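You operate a simulated robot arm through the tools that you are given. There is no shell and no other tool. Be economical: measure what you need, move in short steps, check, and stop when the job is done.

You run a simulated robot arm. Do the job below in one go: nothing can be reset, and whatever is moved stays where it is left.

Task
Put the talc tin away shut and brush the dust off the tower.
Fine: turn its dial shut; it goes in the care drawer, shut again; lay the dusting brush back.

The check looks at the end state, three seconds after you hand in, the way a careful person would. Anything else that was tipped, shoved, dropped, spilled or broken makes it a failure.

Robot
A 7-joint arm with a two-finger parallel gripper, fixed in place. Base frame: the origin is at the foot of the arm, x ahead of it, y to its left, z up. Units: m, rad, N and s.
With the tool pointing down near the work surface it reaches from about 0.34 to 0.78 m from the base axis. Its first joint turns from -2.897 to 2.897 rad. Payload 3.91 kg.
The tool frame sits at the grasp point between the pads (the TCP): z along the fingers, y along the line on which they close. The tips reach 0.03 m beyond it. Largest opening 0.11 m; finger width 0.02, thickness 0.01; the body of the gripper, 0.048 by 0.112 m, starts 0.055 m behind the TCP.
Orientation is told as [roll, pitch, yaw] about the base's x, y, z axes, in that order, counted from this pose: with the fingers straight down and closing along the base's y, the tool's x points along the base's -x, its y along +y and its z along -z.

Tools
- The arm moves only by the tool servo_tool. Its argument "commands" is one flat list of numbers, 6 for each row, row after row: the shift along the tool's x, y, z in cm, then the turn, a rotation vector about the tool's x, y, z in rad. In form: [dx, dy, dz, ax, ay, az, dx, dy, dz, ax, ay, az, ...]. A call has 1 to 12 rows; each row is the pose to reach, as a shift and turn from the pose commanded when the call began, along the tool's axes at that moment. "claw" is the gripper command, from -1 (shut) to 1 (fully open), values between in proportion, set as the call begins (left out, the last holds). A row lasts 0.2 s, in which the tool goes at most 0.05 m and 0.15 rad; a call with a longer step from one row to the next is refused whole, and so is a gripper value outside its range. Where a pose cannot be reached the arm comes as near as it can. A force on the tool above 40 N (or 10 N above the force at the start of the call, whichever is more), or a blocked arm, ends the call early, and 0.2 s more pass. Each finger travels about 0.153 m/s and halts on what it meets, pressing with about 22 N; the grip force reading is that of the motor and also rises with nothing between the fingers. The clock runs only during rows and for 0.2 s after the last one: add rows that repeat a pose to give the fingers time. It gives the time, the measured TCP pose, the force on the tool (base axes), the opening and the grip force at its end, in the units of the frame above (readings bear some noise).
- Cameras (640 x 400 px; columns grow to the right, rows downward): "scene" is fixed at [0.044, 0.645, 1.7282]; the picture's right is [-0.59, -0.80, 0.00], its down [-0.54, 0.40, -0.74] and it looks along [0.60, -0.44, -0.67] (base axes); focal length 317 px, centre (320, 200). "wrist" rides on the gripper at [-0.036, 0, -0.057] in the tool frame; the picture's right is [0.00, -1.00, 0.00], its down [0.97, 0.00, -0.24] and it looks along [0.24, 0.00, 0.97] (tool axes); focal length 218 px, centre (320, 200). There is no depth. A picture from a camera that has moved, and an enlarged one, comes with that camera's place and axes in the base frame and with its lens. The place of the scene camera against the robot may be out by one fixed shift of up to 0.012 m in any direction.
- capture(camera): a new picture of that camera. It takes no simulated time.
- move_column(by): slides the trunk up (or, below 0, down) by that many m; the arm rides with it, the base frame stays. It gives what a move gives, with no picture.
- enlarge(camera, box): a new picture of the part [left, top, right, bottom] of that camera's present view, enlarged. It takes no simulated time.
- job_done(): hands the job in; it is judged then, once.

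Go step by step. Nothing tells you positions but the pictures and the camera data: compare them with the known pose of the tool, close in by small moves and look again before you grip or let go. The budget is 120 turns and 64 pictures, counting those below and the enlarged ones. Unless the task says otherwise, let go and move clear before handing in, and close with one line.

The tools are called after ">>>" by a JSON object that holds its "op" and its "data". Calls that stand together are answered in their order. servo_tool: Moves the arm, as the interface text tells. Its arguments: {"type":"object","properties":{"commands":{"type":"array","items":{"type":"number"}},"claw":{"type":"number"}},"required":["commands"]} The other tools are called the same way: move_column (by) slides the trunk up or down; capture (camera) takes a picture; enlarge (camera, box) takes an enlarged picture of a part of a camera's view; job_done () hands the job in.

At the start:

```text
clock: 0.0
tool_pos: [0.3693, 0.0951, 1.4076]
tcp_rot: [0.001, -0.001, 0.001]
wrist_force: [0.6, 0.7, 0.5]
grip_width: 0.1101
grip_force: 0.0
trunk travel left (down, up): [-0.575, 0.035]
```

scene: 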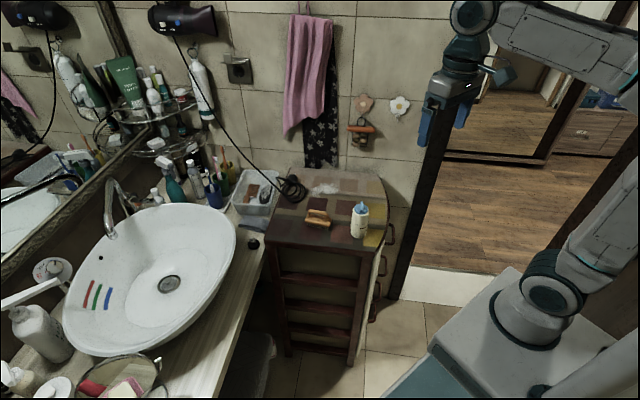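
wrist: 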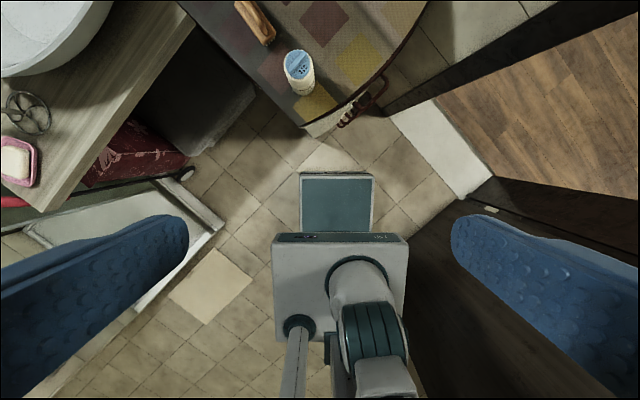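

I see a small drawer tower with a brush, a talc tin and a patch of dust on top. I'll look closer at it first.

>>> {"op": "enlarge", "data": {"camera": "scene", "box": [230, 150, 430, 275]}}

>>> {"op": "enlarge", "data": {"camera": "scene", "box": [250, 220, 420, 370]}}

>>> {"op": "enlarge", "data": {"camera": "wrist", "box": [200, 0, 440, 150]}}

```text
3.20 times, centred on (330, 212) of scene
camera zoom: at [0.044, 0.645, 1.7282], right [-0.59, -0.8, 0.0], down [-0.54, 0.4, -0.74], along [0.6, -0.44, -0.67], focal length 1015 px, centre (288, 160)
```

zoom: 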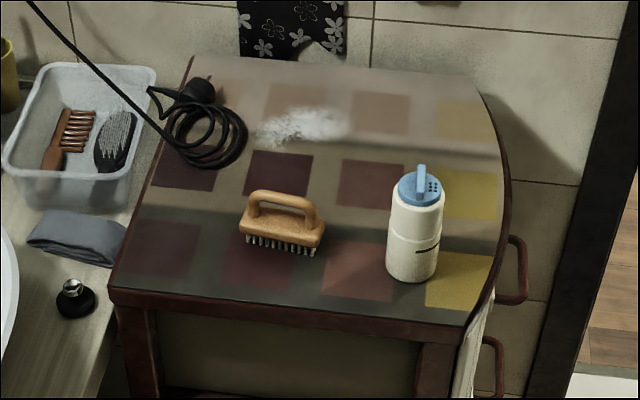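

```text
2.67 times, centred on (335, 295) of scene
camera zoom: at [0.044, 0.645, 1.7282], right [-0.59, -0.8, 0.0], down [-0.54, 0.4, -0.74], along [0.6, -0.44, -0.67], focal length 846 px, centre (280, -53)
```

zoom: 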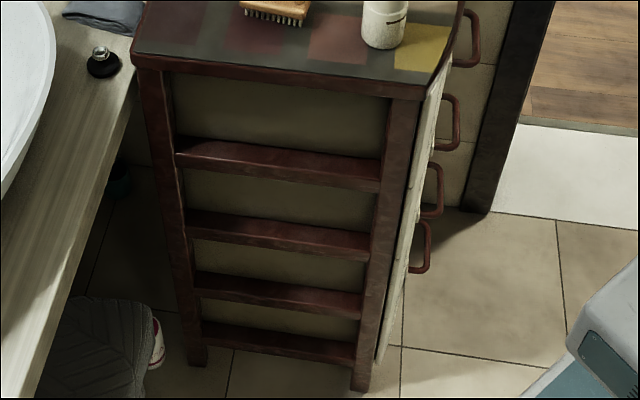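

```text
2.67 times, centred on (320, 75) of wrist
camera zoom: at [0.4074, 0.0962, 1.4655], right [0.0, -1.0, 0.0], down [-0.97, 0.0, 0.24], along [-0.24, 0.0, -0.97], focal length 582 px, centre (320, 533)
```

zoom: 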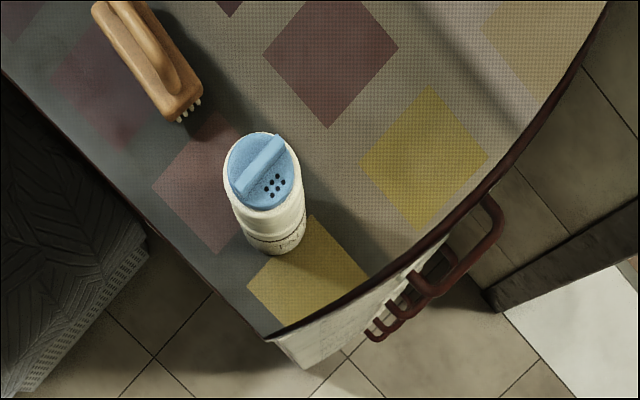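

The tower's drawer front faces (-0.7,-0.7), with four handles. I'll swing the arm out in front of the tower to look at the drawer labels.

>>> {"op": "servo_tool", "data": {"commands": [0.1, -3.7, 2.5, 0, 0, -0.098, 0.2, -7.4, 5, 0, 0, -0.196, 0.4, -11.1, 7.5, 0, 0, -0.294, 0.5, -14.8, 10, 0, 0, -0.392, 0.6, -18.5, 12.5, 0, 0, -0.49, 0.7, -22, 15, 0, 0, -0.588, 0.8, -25.7, 17.5, 0, 0, -0.686, 1, -29.5, 20, 0, 0, -0.785]}}

```text
clock: 1.8
tool_pos: [0.3599, -0.2029, 1.206]
tcp_rot: [0.001, 0.0, 0.787]
wrist_force: [0.6, 1.1, -0.2]
grip_width: 0.1102
grip_force: 0.0
trunk travel left (down, up): [-0.575, 0.035]
```

Now I tilt the tool towards the drawer fronts.

>>> {"op": "servo_tool", "data": {"commands": [0, 0, 0, 0, -0.14, 0, 0, 0, 0, 0, -0.28, 0, 0, 0, 0, 0, -0.42, 0, 0, 0, 0, 0, -0.56, 0, 0, 0, 0, 0, -0.7, 0, 0, 0, 0, 0, -0.84, 0]}}

>>> {"op": "capture", "data": {"camera": "wrist"}}

```text
clock: 3.2
tool_pos: [0.361, -0.2007, 1.2089]
tcp_rot: [-0.001, -0.843, 0.785]
wrist_force: [-0.3, -0.3, 0.0]
grip_width: 0.1102
grip_force: 0.1
trunk travel left (down, up): [-0.575, 0.035]
```

```text
58 pictures are left
camera wrist: at [0.3486, -0.2126, 1.2736], right [0.71, -0.71, 0.0], down [-0.58, -0.58, -0.57], along [0.4, 0.4, -0.82], focal length 218 px, centre (320, 200)
```

wrist: 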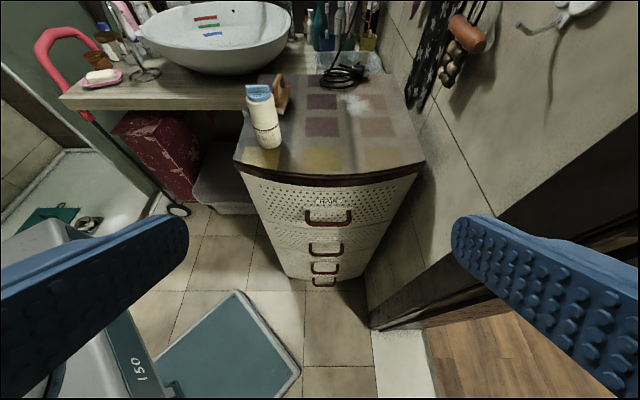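

The four drawer fronts are in view and the top one has a label; I'll enlarge it and the tower top.

>>> {"op": "enlarge", "data": {"camera": "wrist", "box": [230, 150, 430, 290]}}

>>> {"op": "enlarge", "data": {"camera": "wrist", "box": [230, 60, 430, 180]}}

```text
2.86 times, centred on (330, 220) of wrist
camera zoom: at [0.3486, -0.2126, 1.2736], right [0.71, -0.71, 0.0], down [-0.58, -0.58, -0.57], along [0.4, 0.4, -0.82], focal length 624 px, centre (291, 143)
```

zoom: 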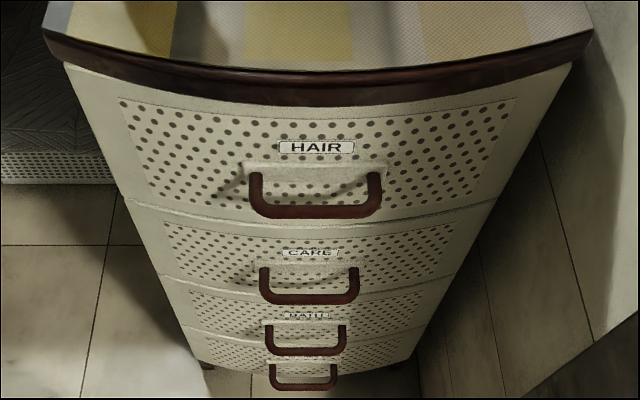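

```text
3.20 times, centred on (330, 120) of wrist
camera zoom: at [0.3486, -0.2126, 1.2736], right [0.71, -0.71, 0.0], down [-0.58, -0.58, -0.57], along [0.4, 0.4, -0.82], focal length 698 px, centre (288, 456)
```

zoom: 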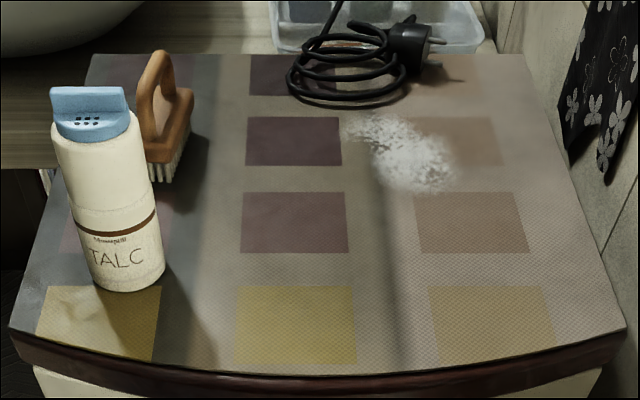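

CARE is the second drawer (handle near z 0.6). Brush sits at about (0.65,0.21), the tin at (0.54,0.13), dust near (0.785,0.09) beside the cable coil. I go above the tower with the tool upright to look at brush and tin.

>>> {"op": "servo_tool", "data": {"commands": [-3.2, 0.95, 2.6, 0, 0.093, 0, -6.4, 1.9, 5.2, 0, 0.187, 0, -9.7, 2.85, 7.7, 0, 0.28, 0, -12.9, 3.8, 10.3, 0, 0.373, 0, -16.1, 4.75, 12.9, 0, 0.467, 0, -19.3, 5.7, 15.5, 0, 0.56, 0, -22.5, 6.65, 18, 0, 0.653, 0, -25.8, 7.6, 20.6, 0, 0.747, 0, -29, 8.56, 23.2, 0, 0.84, 0]}}

>>> {"op": "capture", "data": {"camera": "wrist"}}

```text
clock: 5.2
tool_pos: [0.5618, 0.1221, 1.2681]
tcp_rot: [-0.001, 0.004, 0.784]
wrist_force: [-0.1, 0.0, -0.4]
grip_width: 0.1102
grip_force: 0.1
trunk travel left (down, up): [-0.575, 0.035]
```

```text
55 pictures are left
camera wrist: at [0.588, 0.1482, 1.3266], right [0.71, -0.71, 0.0], down [-0.69, -0.69, 0.24], along [-0.17, -0.17, -0.97], focal length 218 px, centre (320, 200)
```

wrist: 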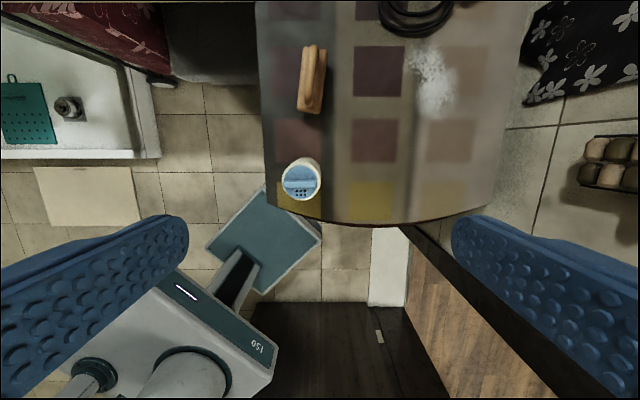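

Looking straight down, I enlarge brush, tin and dust for exact positions.

>>> {"op": "enlarge", "data": {"camera": "wrist", "box": [265, 30, 365, 210]}}

>>> {"op": "enlarge", "data": {"camera": "wrist", "box": [360, 0, 500, 140]}}

```text
2.22 times, centred on (315, 120) of wrist
camera zoom: at [0.588, 0.1482, 1.3266], right [0.71, -0.71, 0.0], down [-0.69, -0.69, 0.24], along [-0.17, -0.17, -0.97], focal length 485 px, centre (331, 378)
```

zoom: 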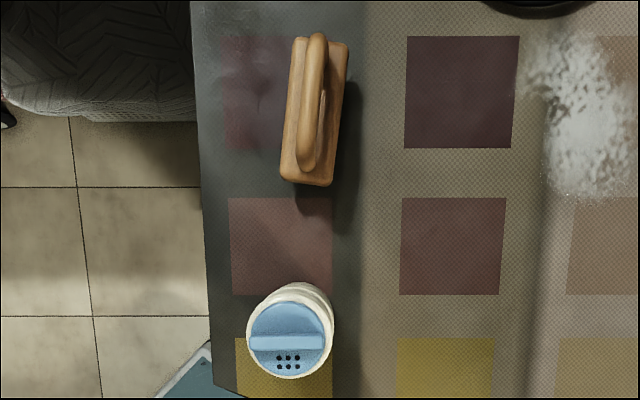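

```text
2.86 times, centred on (430, 70) of wrist
camera zoom: at [0.588, 0.1482, 1.3266], right [0.71, -0.71, 0.0], down [-0.69, -0.69, 0.24], along [-0.17, -0.17, -0.97], focal length 624 px, centre (6, 571)
```

zoom: 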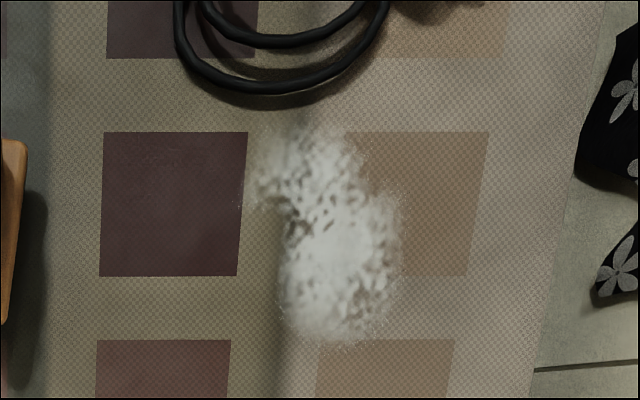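

Brush centre is about (0.644,0.220), long axis at 0.66 rad; dust spans roughly 0.75–0.83 m from the base, at the reach limit. I'll test how far the arm reaches over the dust before gripping.

>>> {"op": "servo_tool", "data": {"commands": [-2.1, -2.7, 2.2, 0, 0, 0.03, -4.2, -5.4, 4.4, 0, 0, 0.06, -6.3, -8.1, 6.6, 0, 0, 0.09, -8.4, -10.8, 8.8, 0, 0, 0.11, -10.5, -13.5, 11, 0, 0, 0.12, -12.6, -16.2, 13.2, 0, 0, 0.124, -14.57, -19.1, 16, 0, 0, 0.124, -14.57, -19.1, 16, 0, 0, 0.124]}}

>>> {"op": "capture", "data": {"camera": "wrist"}}

```text
clock: 7.0
tool_pos: [0.7645, 0.0814, 1.1127]
tcp_rot: [-0.002, 0.001, 0.663]
wrist_force: [0.5, -0.6, 1.2]
grip_width: 0.1099
grip_force: 0.1
out of reach, approached as far as the arm can: row 6, 7, 8
trunk travel left (down, up): [-0.575, 0.035]
```

```text
52 pictures are left
camera wrist: at [0.7942, 0.1049, 1.1697], right [0.62, -0.79, 0.0], down [-0.77, -0.6, 0.24], along [-0.19, -0.15, -0.97], focal length 218 px, centre (320, 200)
```

wrist: 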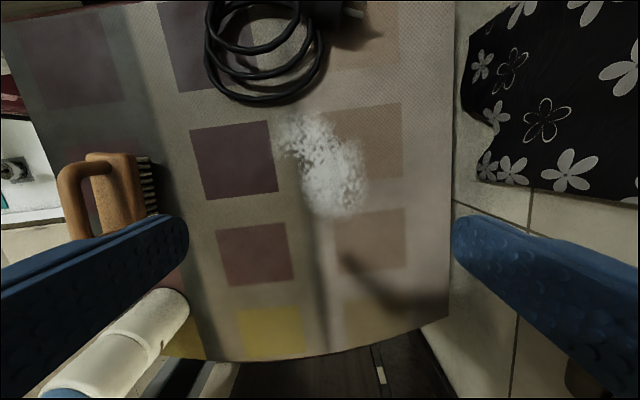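

Upright reach ends at about 0.77 m, so I'll grip the brush handle with the tool tilted outward 0.35 rad in the plane of the handle. First the pre-grasp pose.

>>> {"op": "servo_tool", "data": {"commands": [0.6, 2.6, -3, 0, -0.05, 0, 1.3, 5.2, -4, 0, -0.1, 0, 1.9, 7.8, -4, 0, -0.15, 0, 2.6, 10.5, -4, 0, -0.2, 0, 3.2, 13, -3, 0, -0.25, 0, 3.9, 15.7, -2, 0, -0.3, 0, 4.5, 18.3, 0, 0, -0.35, 0, 4.5, 18.3, 0, 0, -0.35, 0], "claw": 0.3}}

>>> {"op": "capture", "data": {"camera": "wrist"}}

>>> {"op": "enlarge", "data": {"camera": "scene", "box": [260, 130, 400, 250]}}

```text
clock: 8.8
tool_pos: [0.7823, 0.238, 1.1648]
tcp_rot: [0.001, -0.351, 0.663]
wrist_force: [-0.3, 0.6, -0.3]
grip_width: 0.0715
grip_force: 0.0
out of reach, approached as far as the arm can: row 1, 2, 3, 4, 5, 6, 7, 8
trunk travel left (down, up): [-0.575, 0.035]
```

```text
51 pictures are left
camera wrist: at [0.7949, 0.2478, 1.2318], right [0.61, -0.79, 0.0], down [-0.78, -0.61, -0.11], along [0.08, 0.07, -0.99], focal length 218 px, centre (320, 200)
```

wrist: 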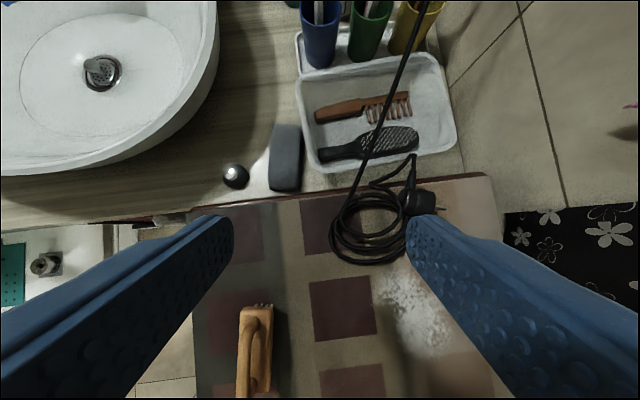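

```text
3.33 times, centred on (330, 190) of scene
camera zoom: at [0.044, 0.645, 1.7282], right [-0.59, -0.8, 0.0], down [-0.54, 0.4, -0.74], along [0.6, -0.44, -0.67], focal length 1057 px, centre (287, 233)
```

zoom: 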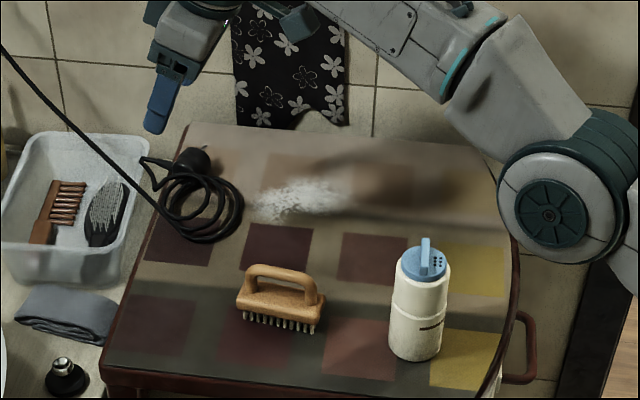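

The arm stayed stretched out instead of coming back to the brush; nothing was touched. I'll hold the commanded pose for a few rows to see whether it converges.

>>> {"op": "servo_tool", "data": {"commands": [0, 0, -3, 0, 0, 0, 0, 0, -3, 0, 0, 0]}}

```text
clock: 9.4
tool_pos: [0.7736, 0.2346, 1.194]
tcp_rot: [0.0, -0.349, 0.661]
wrist_force: [-0.3, -0.6, -0.8]
grip_width: 0.0717
grip_force: 0.1
trunk travel left (down, up): [-0.575, 0.035]
```

It responds now. I move to the pre-grasp pose in small steps.

>>> {"op": "servo_tool", "data": {"commands": [3.3, 1.4, 0.5, 0, 0, 0, 6.6, 2.7, 1.1, 0, 0, 0, 9.9, 4.1, 1.6, 0, 0, 0, 13.3, 5.4, 2.1, 0, 0, 0, 16.6, 6.8, 2.7, 0, 0, 0]}}

>>> {"op": "capture", "data": {"camera": "wrist"}}

>>> {"op": "capture", "data": {"camera": "scene"}}

```text
clock: 10.6
tool_pos: [0.7768, 0.2455, 1.174]
tcp_rot: [0.0, -0.348, 0.662]
wrist_force: [-0.4, 0.1, -0.5]
grip_width: 0.0718
grip_force: 0.1
out of reach, approached as far as the arm can: row 1, 2, 3, 4, 5
trunk travel left (down, up): [-0.575, 0.035]
```

```text
49 pictures are left
camera wrist: at [0.7892, 0.255, 1.2416], right [0.61, -0.79, 0.0], down [-0.78, -0.61, -0.11], along [0.08, 0.07, -0.99], focal length 218 px, centre (320, 200)
```

wrist: 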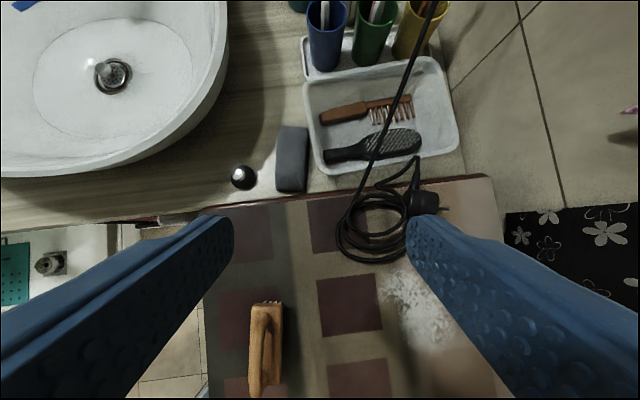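

```text
48 pictures are left
```

scene: 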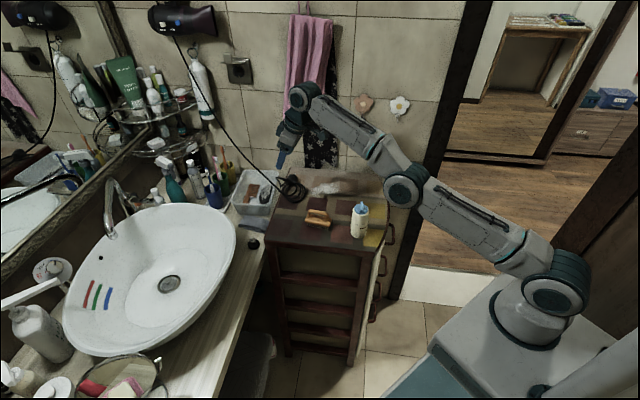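

The arm is stretched almost straight, so the solver sticks. Upward moves worked, so I'll retract upward first to bend the elbow.

>>> {"op": "servo_tool", "data": {"commands": [0, 0, -3, 0, 0, 0, 0, 0, -6, 0, 0, 0, 0, 0, -9, 0, 0, 0, 0, 0, -12, 0, 0, 0]}}

```text
clock: 11.6
tool_pos: [0.7335, 0.218, 1.288]
tcp_rot: [0.0, -0.349, 0.662]
wrist_force: [0.2, 0.4, -0.4]
grip_width: 0.0713
grip_force: 0.1
out of reach, approached as far as the arm can: row 4
trunk travel left (down, up): [-0.575, 0.035]
```

Better. Now I straighten the tool upright again and see whether it moves freely.

>>> {"op": "servo_tool", "data": {"commands": [0, 0, 0, 0, 0.09, 0, 0, 0, 0, 0, 0.18, 0, 0, 0, 0, 0, 0.27, 0, 0, 0, 0, 0, 0.35, 0]}}

```text
clock: 12.6
tool_pos: [0.6733, 0.2134, 1.2689]
tcp_rot: [0.0, -0.015, 0.665]
wrist_force: [-0.7, -0.3, 0.4]
grip_width: 0.0713
grip_force: 0.1
out of reach, approached as far as the arm can: row 1, 2, 3, 4
trunk travel left (down, up): [-0.575, 0.035]
```

I'll pull back toward the base and down a little.

>>> {"op": "servo_tool", "data": {"commands": [2.3, 0.8, 1.5, 0, 0, 0, 4.7, 1.6, 3, 0, 0, 0, 7, 2.4, 4.5, 0, 0, 0, 9.4, 3.1, 6, 0, 0, 0]}}

>>> {"op": "capture", "data": {"camera": "scene"}}

```text
clock: 13.6
tool_pos: [0.6798, 0.2139, 1.2493]
tcp_rot: [0.0, -0.001, 0.663]
wrist_force: [-0.5, 0.9, 0.7]
grip_width: 0.0715
grip_force: 0.0
out of reach, approached as far as the arm can: row 1, 2, 3, 4
trunk travel left (down, up): [-0.575, 0.035]
```

```text
47 pictures are left
```

scene: 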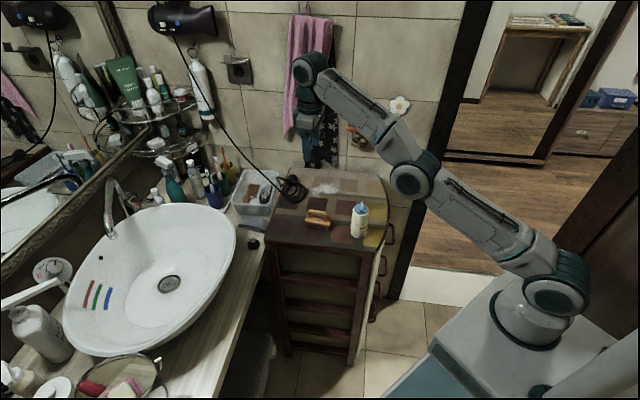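

The arm is straight-elbowed at its limit. I'll try a small move back and up, the direction that worked before.

>>> {"op": "servo_tool", "data": {"commands": [1.5, 0, -1, 0, 0, 0, 3, 0, -2, 0, 0, 0, 4.5, 0, -3, 0, 0, 0, 6, 0, -4, 0, 0, 0]}}

```text
clock: 14.6
tool_pos: [0.6627, 0.2037, 1.2908]
tcp_rot: [-0.001, 0.001, 0.661]
wrist_force: [0.1, 0.6, -0.5]
grip_width: 0.0716
grip_force: 0.1
out of reach, approached as far as the arm can: row 1, 2, 3, 4
trunk travel left (down, up): [-0.575, 0.035]
```

Still sliding along the reach boundary. I'll give a large inward command well above everything, so the error is big enough to bend the elbow.

>>> {"op": "servo_tool", "data": {"commands": [3.5, 1.3, 0, 0, 0, 0, 7, 2.7, 0, 0, 0, 0, 10.5, 4, 0, 0, 0, 0, 14, 5.4, 0, 0, 0, 0, 17.5, 6.7, 0, 0, 0, 0, 21, 8, 0, 0, 0, 0, 24.5, 9.4, 0, 0, 0, 0, 28, 10.7, 0, 0, 0, 0, 28, 10.7, 0, 0, 0, 0, 28, 10.7, 0, 0, 0, 0]}}

>>> {"op": "capture", "data": {"camera": "scene"}}

```text
clock: 16.8
tool_pos: [0.3761, 0.1178, 1.2894]
tcp_rot: [0.0, 0.0, 0.662]
wrist_force: [-0.4, -1.6, -0.1]
grip_width: 0.0711
grip_force: 0.0
out of reach, approached as far as the arm can: row 1
trunk travel left (down, up): [-0.575, 0.035]
```

```text
46 pictures are left
```

scene: 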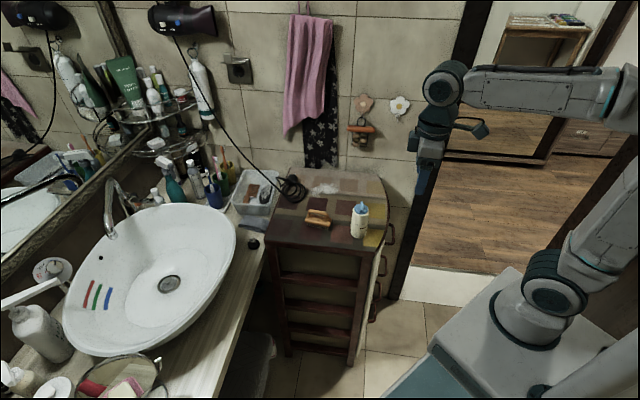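

Freed: elbow up again. Now I go to the tilted pre-grasp above the brush.

>>> {"op": "servo_tool", "data": {"commands": [-3, -1.1, 2.2, 0, -0.044, 0, -6, -2.1, 4.4, 0, -0.088, 0, -9, -3.2, 6.6, 0, -0.131, 0, -11.9, -4.2, 8.8, 0, -0.175, 0, -14.9, -5.3, 11, 0, -0.219, 0, -17.9, -6.4, 13.2, 0, -0.262, 0, -20.9, -7.4, 15.4, 0, -0.306, 0, -23.8, -8.5, 17.7, 0, -0.35, 0]}}

>>> {"op": "capture", "data": {"camera": "wrist"}}

>>> {"op": "enlarge", "data": {"camera": "scene", "box": [270, 120, 410, 250]}}

```text
clock: 18.6
tool_pos: [0.6189, 0.1958, 1.1113]
tcp_rot: [0.0, -0.35, 0.661]
wrist_force: [0.1, -0.4, -0.4]
grip_width: 0.0715
grip_force: 0.1
trunk travel left (down, up): [-0.575, 0.035]
```

```text
45 pictures are left
camera wrist: at [0.6312, 0.2064, 1.178], right [0.61, -0.79, 0.0], down [-0.78, -0.61, -0.11], along [0.08, 0.07, -0.99], focal length 218 px, centre (320, 200)
```

wrist: 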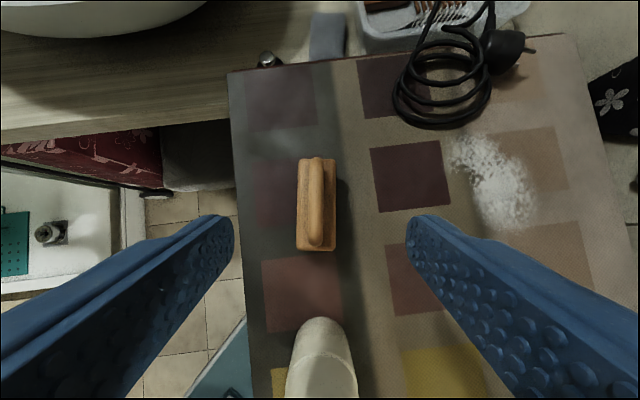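

```text
3.08 times, centred on (340, 185) of scene
camera zoom: at [0.044, 0.645, 1.7282], right [-0.59, -0.8, 0.0], down [-0.54, 0.4, -0.74], along [0.6, -0.44, -0.67], focal length 976 px, centre (258, 246)
```

zoom: 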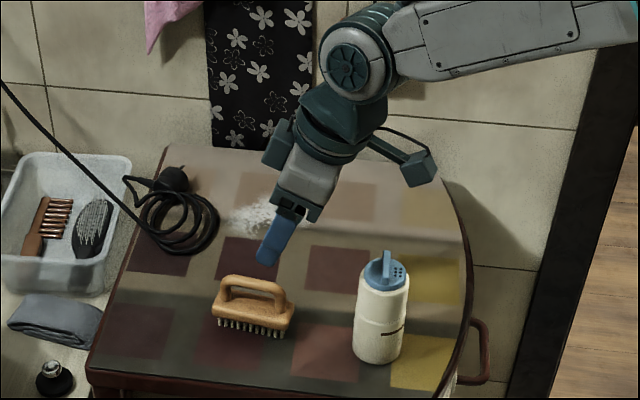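

The handle is straight ahead of the tool. I advance along the tool to the handle bar and close.

>>> {"op": "servo_tool", "data": {"commands": [0, 0.3, 2.5, 0, 0, 0, 0, 0.3, 5, 0, 0, 0, 0, 0.3, 7.5, 0, 0, 0, 0, 0.3, 9.6, 0, 0, 0]}}

>>> {"op": "enlarge", "data": {"camera": "scene", "box": [270, 160, 370, 250]}}

>>> {"op": "capture", "data": {"camera": "wrist"}}

```text
clock: 19.6
tool_pos: [0.643, 0.2191, 1.0209]
tcp_rot: [-0.002, -0.349, 0.661]
wrist_force: [-0.9, -0.1, 0.9]
grip_width: 0.0714
grip_force: 0.0
trunk travel left (down, up): [-0.575, 0.035]
```

```text
4.44 times, centred on (320, 205) of scene
camera zoom: at [0.044, 0.645, 1.7282], right [-0.59, -0.8, 0.0], down [-0.54, 0.4, -0.74], along [0.6, -0.44, -0.67], focal length 1410 px, centre (320, 178)
```

zoom: 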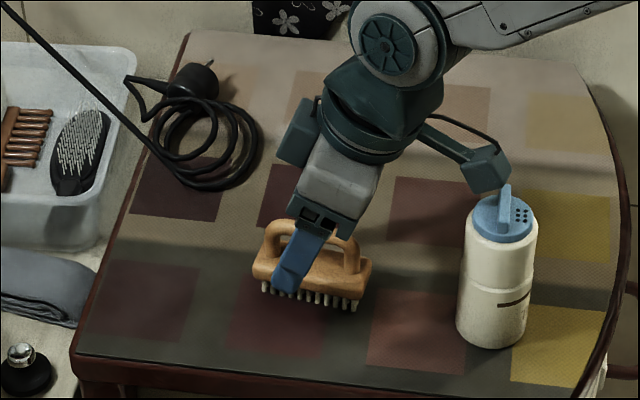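

```text
42 pictures are left
camera wrist: at [0.6548, 0.2292, 1.0881], right [0.61, -0.79, 0.0], down [-0.78, -0.61, -0.11], along [0.08, 0.07, -0.99], focal length 218 px, centre (320, 200)
```

wrist: 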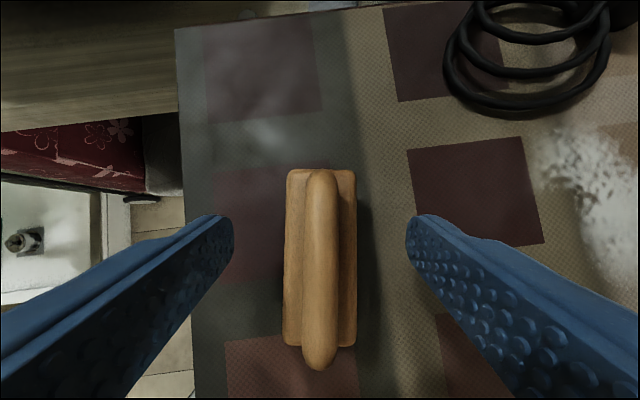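

The bar lies right between the fingers at the TCP. Closing on it.

>>> {"op": "servo_tool", "data": {"commands": [0, 0, 0, 0, 0, 0, 0, 0, 0, 0, 0, 0, 0, 0, 0, 0, 0, 0, 0, 0, 0, 0, 0, 0], "claw": -1}}

>>> {"op": "capture", "data": {"camera": "wrist"}}

```text
clock: 20.6
tool_pos: [0.6417, 0.2195, 1.0212]
tcp_rot: [0.0, -0.35, 0.662]
wrist_force: [0.6, 0.2, -0.2]
grip_width: 0.0109
grip_force: 21.8
trunk travel left (down, up): [-0.575, 0.035]
```

```text
41 pictures are left
camera wrist: at [0.6544, 0.2289, 1.0886], right [0.61, -0.79, 0.0], down [-0.78, -0.61, -0.11], along [0.08, 0.07, -0.99], focal length 218 px, centre (320, 200)
```

wrist: 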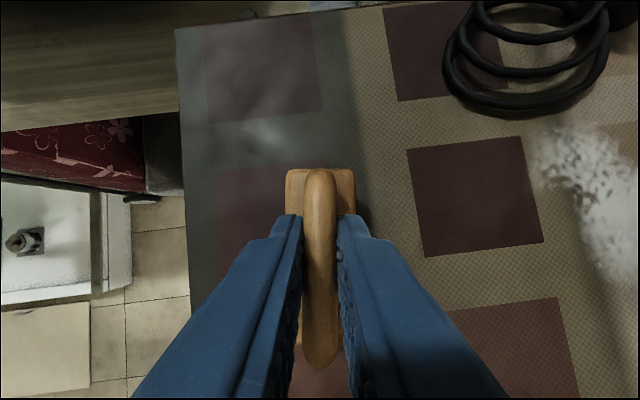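

Gripped (0.011 m bar). I lift 4 cm, turn the brush toward the radial direction and hover at the left end of the dust.

>>> {"op": "servo_tool", "data": {"commands": [-0.7, 0, -1.9, 0, 0, 0, -1.37, 0, -3.76, 0, 0, 0, -2.23, -2.7, -3.45, 0.032, 0, 0.088, -3.08, -5.4, -3.14, 0.064, 0, 0.175, -3.94, -8.1, -2.83, 0.096, 0, 0.263, -4.8, -10.8, -2.51, 0.128, 0, 0.351, -5.65, -13.5, -2.2, 0.16, 0, 0.438, -6.51, -16.22, -1.89, 0.192, 0, 0.526]}}

>>> {"op": "capture", "data": {"camera": "wrist"}}

>>> {"op": "enlarge", "data": {"camera": "scene", "box": [260, 130, 400, 250]}}

```text
clock: 22.4
tool_pos: [0.7838, 0.1227, 1.0627]
tcp_rot: [0.001, -0.35, 0.102]
wrist_force: [-0.1, -0.3, -1.2]
grip_width: 0.011
grip_force: 21.9
trunk travel left (down, up): [-0.575, 0.035]
```

```text
40 pictures are left
camera wrist: at [0.7993, 0.1256, 1.1287], right [0.1, -0.99, 0.0], down [-0.99, -0.1, -0.11], along [0.11, 0.01, -0.99], focal length 218 px, centre (320, 200)
```

wrist: 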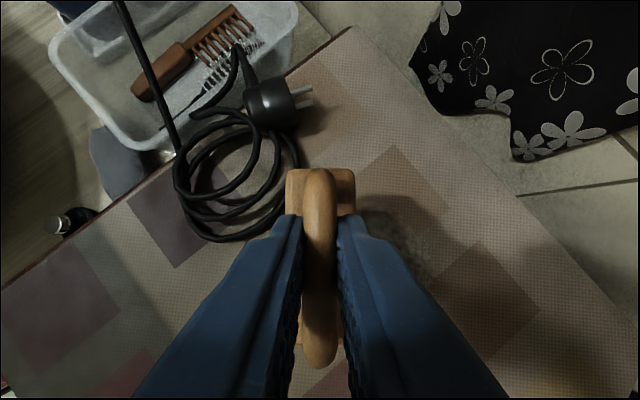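

```text
3.33 times, centred on (330, 190) of scene
camera zoom: at [0.044, 0.645, 1.7282], right [-0.59, -0.8, 0.0], down [-0.54, 0.4, -0.74], along [0.6, -0.44, -0.67], focal length 1057 px, centre (287, 233)
```

zoom: 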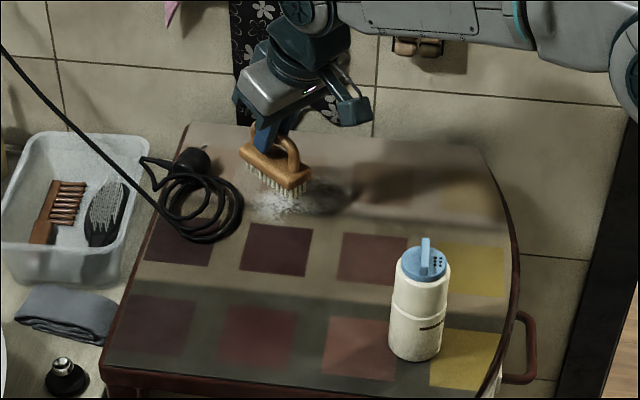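

Clear of the coil by about a centimetre. I lower the brush onto the surface and stroke toward -y over the dust.

>>> {"op": "servo_tool", "data": {"commands": [0.6, 0, 1.7, 0, 0, 0, 1.2, 0, 3.3, 0, 0, 0, 1.49, 0, 4.08, 0, 0, 0, 1.64, -1.57, 4.03, 0, 0, 0, 1.79, -3.13, 3.97, 0, 0, 0, 1.94, -4.7, 3.92, 0, 0, 0, 2.09, -6.26, 3.86, 0, 0, 0, 2.24, -7.83, 3.81, 0, 0, 0, 2.39, -9.4, 3.75, 0, 0, 0, 2.54, -10.95, 3.7, 0, 0, 0]}}

>>> {"op": "enlarge", "data": {"camera": "scene", "box": [260, 130, 400, 250]}}

```text
clock: 24.6
tool_pos: [0.7854, 0.014, 1.0202]
tcp_rot: [0.0, -0.349, 0.101]
wrist_force: [0.2, 0.0, -0.9]
grip_width: 0.011
grip_force: 22.6
trunk travel left (down, up): [-0.575, 0.035]
```

```text
3.33 times, centred on (330, 190) of scene
camera zoom: at [0.044, 0.645, 1.7282], right [-0.59, -0.8, 0.0], down [-0.54, 0.4, -0.74], along [0.6, -0.44, -0.67], focal length 1057 px, centre (287, 233)
```

zoom: 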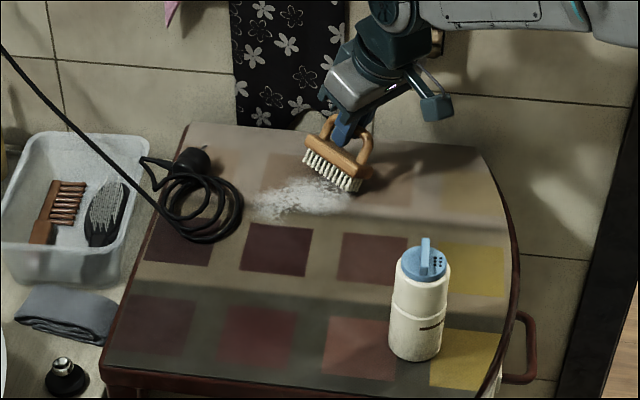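

No contact force felt; the dust looks hardly changed. I lower slowly to feel the surface.

>>> {"op": "servo_tool", "data": {"commands": [0.07, 0, 0.19, 0, 0, 0, 0.14, 0, 0.38, 0, 0, 0]}}

```text
clock: 25.2
tool_pos: [0.7838, 0.0143, 1.0157]
tcp_rot: [0.001, -0.349, 0.101]
wrist_force: [0.5, -0.8, 2.5]
grip_width: 0.0113
grip_force: 22.0
trunk travel left (down, up): [-0.575, 0.035]
```

Light contact now. I press about 1.5 mm more and stroke back over the dust, then return.

>>> {"op": "servo_tool", "data": {"commands": [0.05, 0, 0.14, 0, 0, 0, -0.2, 2.6, 0.23, 0, 0, 0, -0.45, 5.2, 0.32, 0, 0, 0, -0.7, 7.8, 0.41, 0, 0, 0, -0.94, 10.35, 0.5, 0, 0, 0, -0.7, 7.8, 0.41, 0, 0, 0, -0.45, 5.2, 0.32, 0, 0, 0, -0.2, 2.6, 0.23, 0, 0, 0, 0.05, 0, 0.14, 0, 0, 0, 0.17, -1.2, 0.1, 0, 0, 0]}}

>>> {"op": "enlarge", "data": {"camera": "scene", "box": [260, 130, 400, 250]}}

```text
clock: 27.4
tool_pos: [0.7841, 0.0017, 1.0141]
tcp_rot: [0.0, -0.349, 0.102]
wrist_force: [0.4, 0.1, -0.7]
grip_width: 0.011
grip_force: 22.4
trunk travel left (down, up): [-0.575, 0.035]
```

```text
3.33 times, centred on (330, 190) of scene
camera zoom: at [0.044, 0.645, 1.7282], right [-0.59, -0.8, 0.0], down [-0.54, 0.4, -0.74], along [0.6, -0.44, -0.67], focal length 1057 px, centre (287, 233)
```

zoom: 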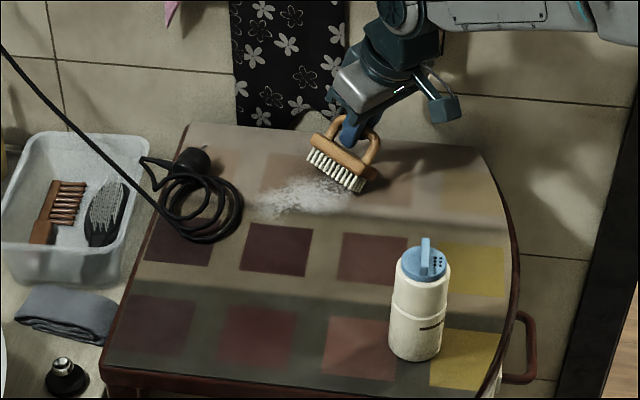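

The dust looks somewhat thinner; I'll look closer at it and the brush.

>>> {"op": "enlarge", "data": {"camera": "scene", "box": [300, 150, 360, 205]}}

>>> {"op": "capture", "data": {"camera": "wrist"}}

```text
7.27 times, centred on (330, 178) of scene
camera zoom: at [0.044, 0.645, 1.7282], right [-0.59, -0.8, 0.0], down [-0.54, 0.4, -0.74], along [0.6, -0.44, -0.67], focal length 2307 px, centre (247, 364)
```

zoom: 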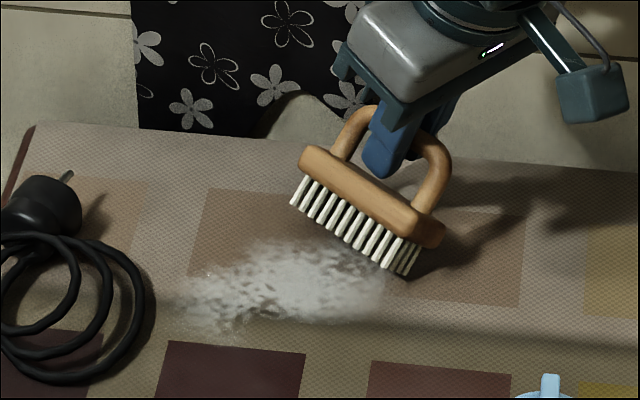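

```text
35 pictures are left
camera wrist: at [0.7995, 0.0051, 1.0798], right [0.1, -0.99, 0.0], down [-0.99, -0.1, -0.11], along [0.11, 0.01, -0.99], focal length 218 px, centre (320, 200)
```

wrist: 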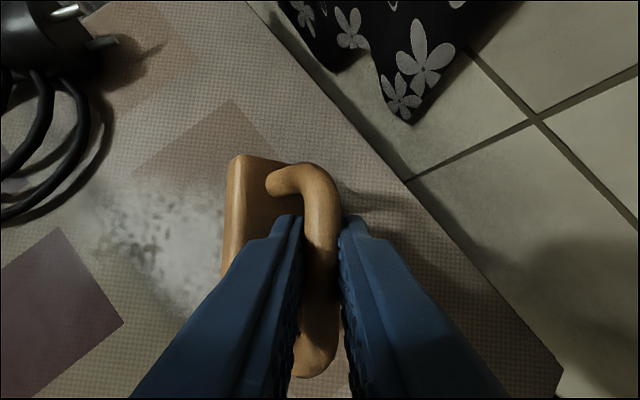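

The brushing works—the dust fades where the bristles pass—but the brush rolls a little about its bar. I'll stroke back the other way (which rolls it upright) in a zigzag covering the patch.

>>> {"op": "servo_tool", "data": {"commands": [-0.83, 3.73, 0.3, 0, 0, 0, -1.47, 7.48, 0.54, 0, 0, 0, -1.83, 11.16, 0.67, 0, 0, 0, -0.15, 11.34, 0.06, 0, 0, 0, 0.22, 7.56, -0.08, 0, 0, 0, 0.57, 3.88, -0.21, 0, 0, 0, 0.84, 1.1, -0.31, 0, 0, 0, -1.03, 0.9, 0.38, 0, 0, 0, -1.36, 4.38, 0.5, 0, 0, 0, -1.7, 7.86, 0.62, 0, 0, 0, -1.55, 11.19, 0.57, 0, 0, 0]}}

>>> {"op": "enlarge", "data": {"camera": "scene", "box": [290, 150, 370, 215]}}

```text
clock: 29.8
tool_pos: [0.7887, 0.1172, 1.012]
tcp_rot: [-0.002, -0.35, 0.102]
wrist_force: [0.2, 1.7, -0.3]
grip_width: 0.011
grip_force: 22.0
trunk travel left (down, up): [-0.575, 0.035]
```

```text
6.15 times, centred on (330, 182) of scene
camera zoom: at [0.044, 0.645, 1.7282], right [-0.59, -0.8, 0.0], down [-0.54, 0.4, -0.74], along [0.6, -0.44, -0.67], focal length 1952 px, centre (258, 308)
```

zoom: 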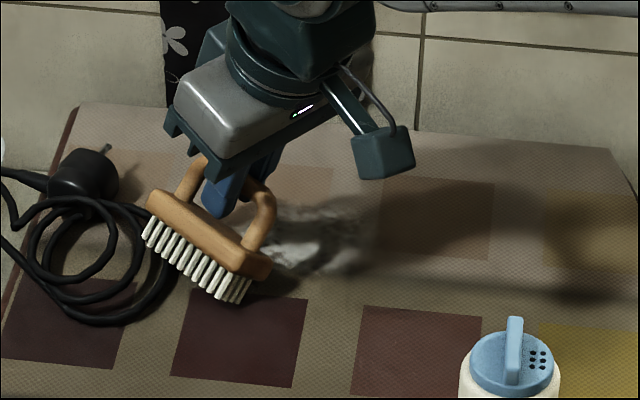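

Much of the dust is gone, with the rest around (0.77,0.06). The brush is rolled to one side but still brushing; I continue strokes over the remainder, away from the coil.

>>> {"op": "servo_tool", "data": {"commands": [1.32, -3.88, -0.48, 0, 0, 0, 2.17, -7.81, -0.79, 0, 0, 0, 2.97, -11.24, -1.08, 0, 0, 0, 3.57, -7.65, -1.3, 0, 0, 0, 3.65, -3.62, -1.33, 0, 0, 0, 3.37, -0.64, -1.23, 0, 0, 0, 2.77, -4.22, -1.01, 0, 0, 0, 3.1, -7.7, -1.13, 0, 0, 0, 1.7, -7.86, -0.62, 0, 0, 0, 0.57, -5.97, -0.21, 0, 0, 0, 0.86, -8.96, -0.32, 0, 0, 0, 1.62, -11.89, -0.59, 0, 0, 0]}}

>>> {"op": "enlarge", "data": {"camera": "scene", "box": [290, 150, 370, 215]}}

```text
clock: 32.4
tool_pos: [0.7822, -0.0059, 1.0124]
tcp_rot: [0.0, -0.351, 0.103]
wrist_force: [-0.2, -0.1, -0.8]
grip_width: 0.0111
grip_force: 21.8
trunk travel left (down, up): [-0.575, 0.035]
```

```text
6.15 times, centred on (330, 182) of scene
camera zoom: at [0.044, 0.645, 1.7282], right [-0.59, -0.8, 0.0], down [-0.54, 0.4, -0.74], along [0.6, -0.44, -0.67], focal length 1952 px, centre (258, 308)
```

zoom: 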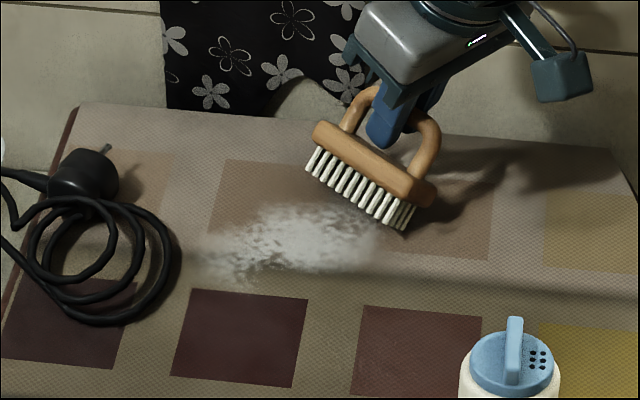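

The remaining dust is still visible, and the brush is rolled about 45° and barely touching. I'll roll it flat again by pivoting it on its bristle edge: move sideways while rising along an arc.

>>> {"op": "servo_tool", "data": {"commands": [0.05, 0, 0.14, 0, 0, 0, -0.09, 0.7, -0.23, 0, 0, 0, -0.15, 1.2, -0.42, 0, 0, 0, -0.21, 1.75, -0.58, 0, 0, 0, -0.25, 2.3, -0.68, 0, 0, 0, -0.28, 2.85, -0.77, 0, 0, 0, -0.28, 3.95, -0.77, 0, 0, 0, -0.23, 5.05, -0.63, 0, 0, 0, -0.2, 5.05, -0.54, 0, 0, 0]}}

>>> {"op": "capture", "data": {"camera": "wrist"}}

```text
clock: 34.4
tool_pos: [0.7792, 0.0457, 1.0192]
tcp_rot: [-0.001, -0.35, 0.101]
wrist_force: [-0.7, 0.9, 0.3]
grip_width: 0.0112
grip_force: 22.2
trunk travel left (down, up): [-0.575, 0.035]
```

```text
32 pictures are left
camera wrist: at [0.7938, 0.0484, 1.0859], right [0.1, -0.99, 0.0], down [-0.99, -0.1, -0.11], along [0.11, 0.01, -0.99], focal length 218 px, centre (320, 200)
```

wrist: 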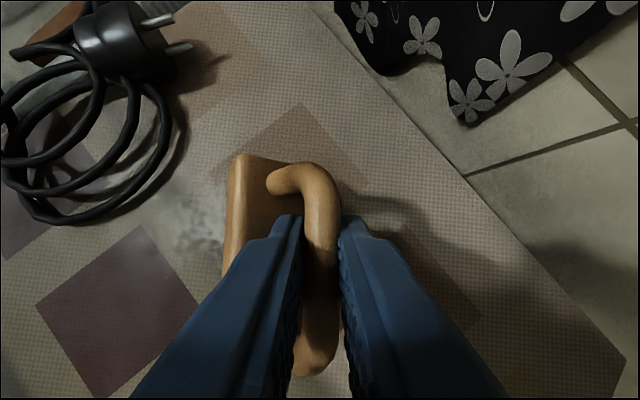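

The roll is unchanged (~55°), meaning the bristles weren't touching during that move. I lower until I feel contact.

>>> {"op": "servo_tool", "data": {"commands": [0.1, 0, 0.28, 0, 0, 0, 0.21, 0, 0.56, 0, 0, 0, 0.31, 0, 0.85, 0, 0, 0, 0.38, 0, 1.03, 0, 0, 0]}}

```text
clock: 35.4
tool_pos: [0.7776, 0.0441, 1.0091]
tcp_rot: [-0.001, -0.352, 0.099]
wrist_force: [1.1, -3.0, 6.2]
grip_width: 0.0113
grip_force: 21.3
trunk travel left (down, up): [-0.575, 0.035]
```

Contact at z≈1.009 (6 N). Now the pivoting arc from here.

>>> {"op": "servo_tool", "data": {"commands": [-0.08, 0.45, -0.22, 0, 0, 0, -0.15, 0.92, -0.42, 0, 0, 0, -0.23, 1.4, -0.64, 0, 0, 0, -0.31, 1.93, -0.845, 0, 0, 0, -0.35, 2.5, -0.97, 0, 0, 0, -0.39, 3.0, -1.08, 0, 0, 0, -0.41, 3.6, -1.13, 0, 0, 0, -0.43, 4.15, -1.17, 0, 0, 0, -0.41, 4.7, -1.13, 0, 0, 0, -0.39, 5.25, -1.08, 0, 0, 0, -0.36, 5.8, -0.99, 0, 0, 0]}}

>>> {"op": "capture", "data": {"camera": "wrist"}}

```text
clock: 37.8
tool_pos: [0.7728, 0.1035, 1.0192]
tcp_rot: [0.001, -0.35, 0.102]
wrist_force: [0.3, -0.1, -0.5]
grip_width: 0.011
grip_force: 22.3
trunk travel left (down, up): [-0.575, 0.035]
```

```text
31 pictures are left
camera wrist: at [0.7881, 0.1058, 1.0847], right [0.1, -0.99, 0.0], down [-0.99, -0.1, -0.11], along [0.11, 0.01, -0.99], focal length 218 px, centre (320, 200)
```

wrist: 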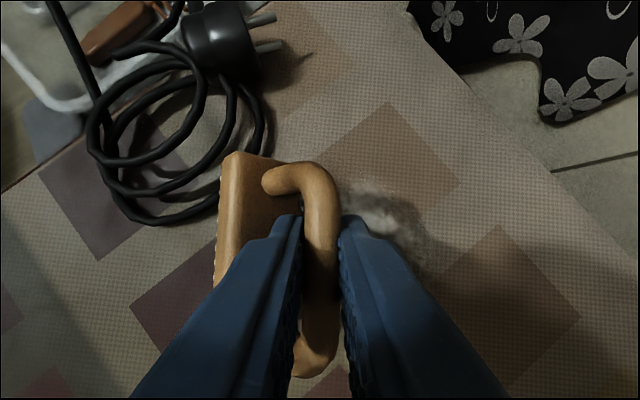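

Rolling it by friction doesn't work. Instead I'll lift, move to clear space at (0.72,0.0) and lean the hand sideways so the brush itself is level, set it down flat and regrip it by its wooden body.

>>> {"op": "servo_tool", "data": {"commands": [-1.03, 0, -2.82, 0, 0, 0, -2.06, 0, -5.63, 0, 0, 0, -1.21, -1.39, -5.94, 0.114, 0, -0.041, -0.36, -2.79, -6.25, 0.229, 0, -0.083, 0.49, -4.18, -6.56, 0.343, 0, -0.124, 1.33, -5.58, -6.87, 0.457, 0, -0.166, 2.18, -6.97, -7.18, 0.571, 0, -0.207, 3.03, -8.37, -7.49, 0.686, 0, -0.249, 3.88, -9.76, -7.8, 0.8, 0, -0.29]}}

>>> {"op": "enlarge", "data": {"camera": "scene", "box": [290, 110, 410, 230]}}

>>> {"op": "capture", "data": {"camera": "wrist"}}

```text
clock: 39.8
tool_pos: [0.7205, 0.0003, 1.0784]
tcp_rot: [-0.883, -0.228, 0.368]
wrist_force: [0.7, -0.5, -0.6]
grip_width: 0.0111
grip_force: 21.5
trunk travel left (down, up): [-0.575, 0.035]
```

```text
3.33 times, centred on (350, 170) of scene
camera zoom: at [0.044, 0.645, 1.7282], right [-0.59, -0.8, 0.0], down [-0.54, 0.4, -0.74], along [0.6, -0.44, -0.67], focal length 1057 px, centre (220, 300)
```

zoom: 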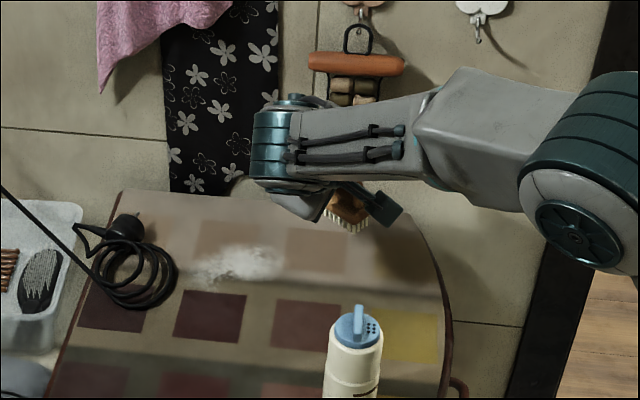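

```text
29 pictures are left
camera wrist: at [0.7304, 0.0532, 1.1231], right [0.06, -0.66, 0.75], down [-0.98, -0.18, -0.07], along [0.18, -0.73, -0.65], focal length 218 px, centre (320, 200)
```

wrist: 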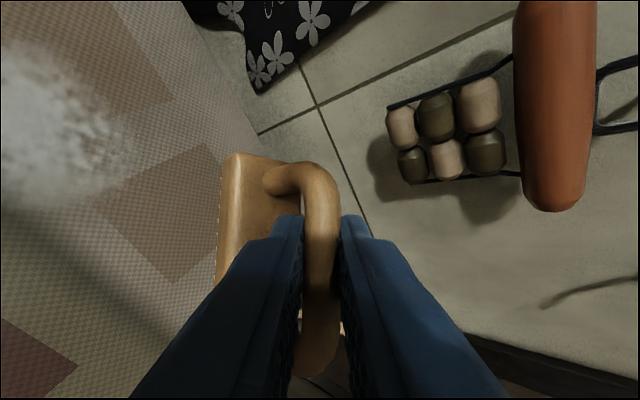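

I check how level the brush is now.

>>> {"op": "enlarge", "data": {"camera": "scene", "box": [335, 160, 375, 185]}}

```text
16.00 times, centred on (355, 172) of scene
camera zoom: at [0.044, 0.645, 1.7282], right [-0.59, -0.8, 0.0], down [-0.54, 0.4, -0.74], along [0.6, -0.44, -0.67], focal length 5075 px, centre (-240, 640)
```

zoom: 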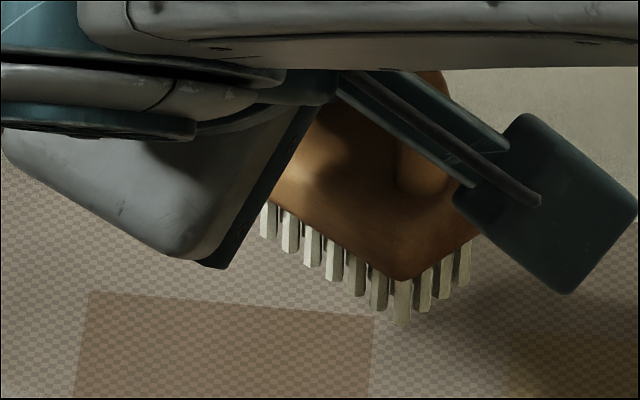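

Nearly level, slightly over-rotated. I rotate back 0.1 rad and lower close to the surface.

>>> {"op": "servo_tool", "data": {"commands": [0.4, 1.25, 1.0, -0.03, 0, 0.011, 0.7, 2.5, 2.0, -0.06, 0, 0.022, 1.0, 3.5, 2.85, -0.094, 0, 0.034, 1.2, 4.0, 3.25, -0.094, 0, 0.034]}}

>>> {"op": "enlarge", "data": {"camera": "scene", "box": [320, 150, 384, 190]}}

```text
clock: 40.8
tool_pos: [0.7209, 0.0009, 1.0246]
tcp_rot: [-0.782, -0.252, 0.344]
wrist_force: [0.3, -0.3, -0.5]
grip_width: 0.011
grip_force: 22.0
trunk travel left (down, up): [-0.575, 0.035]
```

```text
10.00 times, centred on (352, 170) of scene
camera zoom: at [0.044, 0.645, 1.7282], right [-0.59, -0.8, 0.0], down [-0.54, 0.4, -0.74], along [0.6, -0.44, -0.67], focal length 3172 px, centre (0, 500)
```

zoom: 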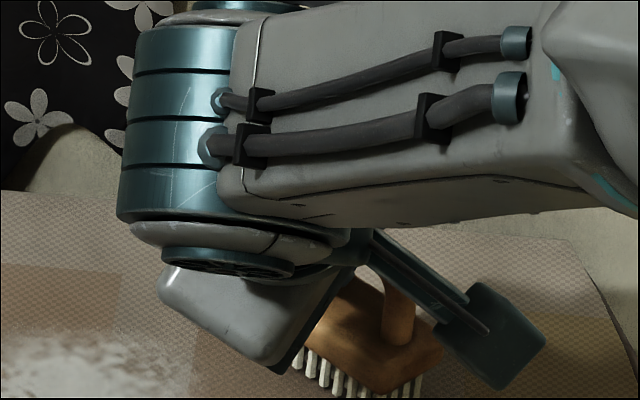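

I lower slowly to touch.

>>> {"op": "servo_tool", "data": {"commands": [0.05, 0.14, 0.14, 0, 0, 0, 0.1, 0.27, 0.27, 0, 0, 0, 0.15, 0.41, 0.41, 0, 0, 0, 0.2, 0.54, 0.55, 0, 0, 0]}}

```text
clock: 41.8
tool_pos: [0.7211, -0.0008, 1.0177]
tcp_rot: [-0.784, -0.255, 0.348]
wrist_force: [-0.7, 0.0, -0.4]
grip_width: 0.0109
grip_force: 22.0
trunk travel left (down, up): [-0.575, 0.035]
```

>>> {"op": "servo_tool", "data": {"commands": [0.05, 0.14, 0.14, 0, 0, 0, 0.1, 0.27, 0.27, 0, 0, 0, 0.12, 0.34, 0.34, 0, 0, 0]}}

```text
clock: 42.6
tool_pos: [0.7198, 0.0005, 1.0157]
tcp_rot: [-0.785, -0.258, 0.347]
wrist_force: [4.3, 2.9, 17.2]
grip_width: 0.0113
grip_force: 21.8
trunk travel left (down, up): [-0.575, 0.035]
```

Touched with 17 N, so the brush is pressed flat. I ease off, open the fingers only slightly and check.

>>> {"op": "servo_tool", "data": {"commands": [-0.04, -0.1, -0.1, 0, 0, 0, -0.04, -0.1, -0.1, 0, 0, 0], "claw": -0.62}}

>>> {"op": "capture", "data": {"camera": "wrist"}}

```text
clock: 43.2
tool_pos: [0.7186, -0.0006, 1.0161]
tcp_rot: [-0.781, -0.255, 0.345]
wrist_force: [2.8, -0.2, 14.6]
grip_width: 0.0154
grip_force: 0.1
trunk travel left (down, up): [-0.575, 0.035]
```

```text
26 pictures are left
camera wrist: at [0.7293, 0.0468, 1.0645], right [0.07, -0.73, 0.68], down [-0.98, -0.17, -0.08], along [0.18, -0.66, -0.73], focal length 218 px, centre (320, 200)
```

wrist: 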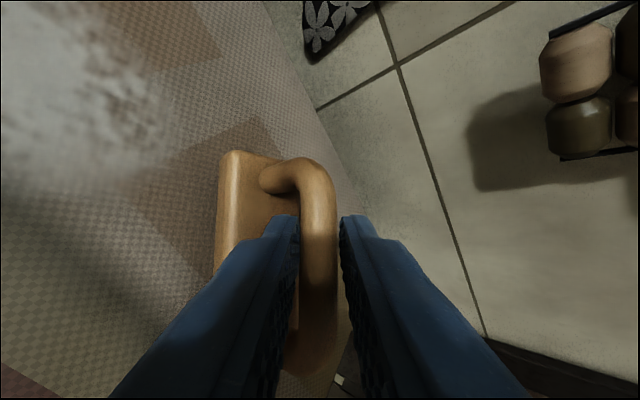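

The fingers are free of the bar but one still rests on the body; I back off along the tool axis.

>>> {"op": "servo_tool", "data": {"commands": [0, 0, -0.5, 0, 0, 0, 0, 0, -1.5, 0, 0, 0, 0, 0, -3, 0, 0, 0, 0, 0, -6, 0, 0, 0, 0, 0, -9, 0, 0, 0]}}

>>> {"op": "capture", "data": {"camera": "wrist"}}

```text
clock: 44.4
tool_pos: [0.6818, 0.0554, 1.0758]
tcp_rot: [-0.782, -0.253, 0.344]
wrist_force: [-1.1, 0.1, -0.4]
grip_width: 0.0208
grip_force: 0.0
trunk travel left (down, up): [-0.575, 0.035]
```

```text
25 pictures are left
camera wrist: at [0.6932, 0.1034, 1.1247], right [0.07, -0.73, 0.68], down [-0.98, -0.17, -0.08], along [0.18, -0.66, -0.73], focal length 218 px, centre (320, 200)
```

wrist: 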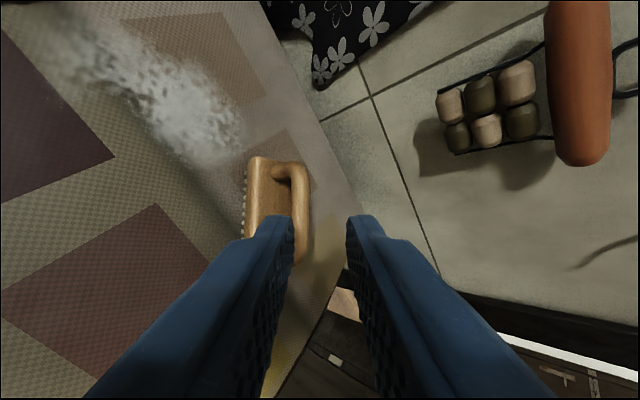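

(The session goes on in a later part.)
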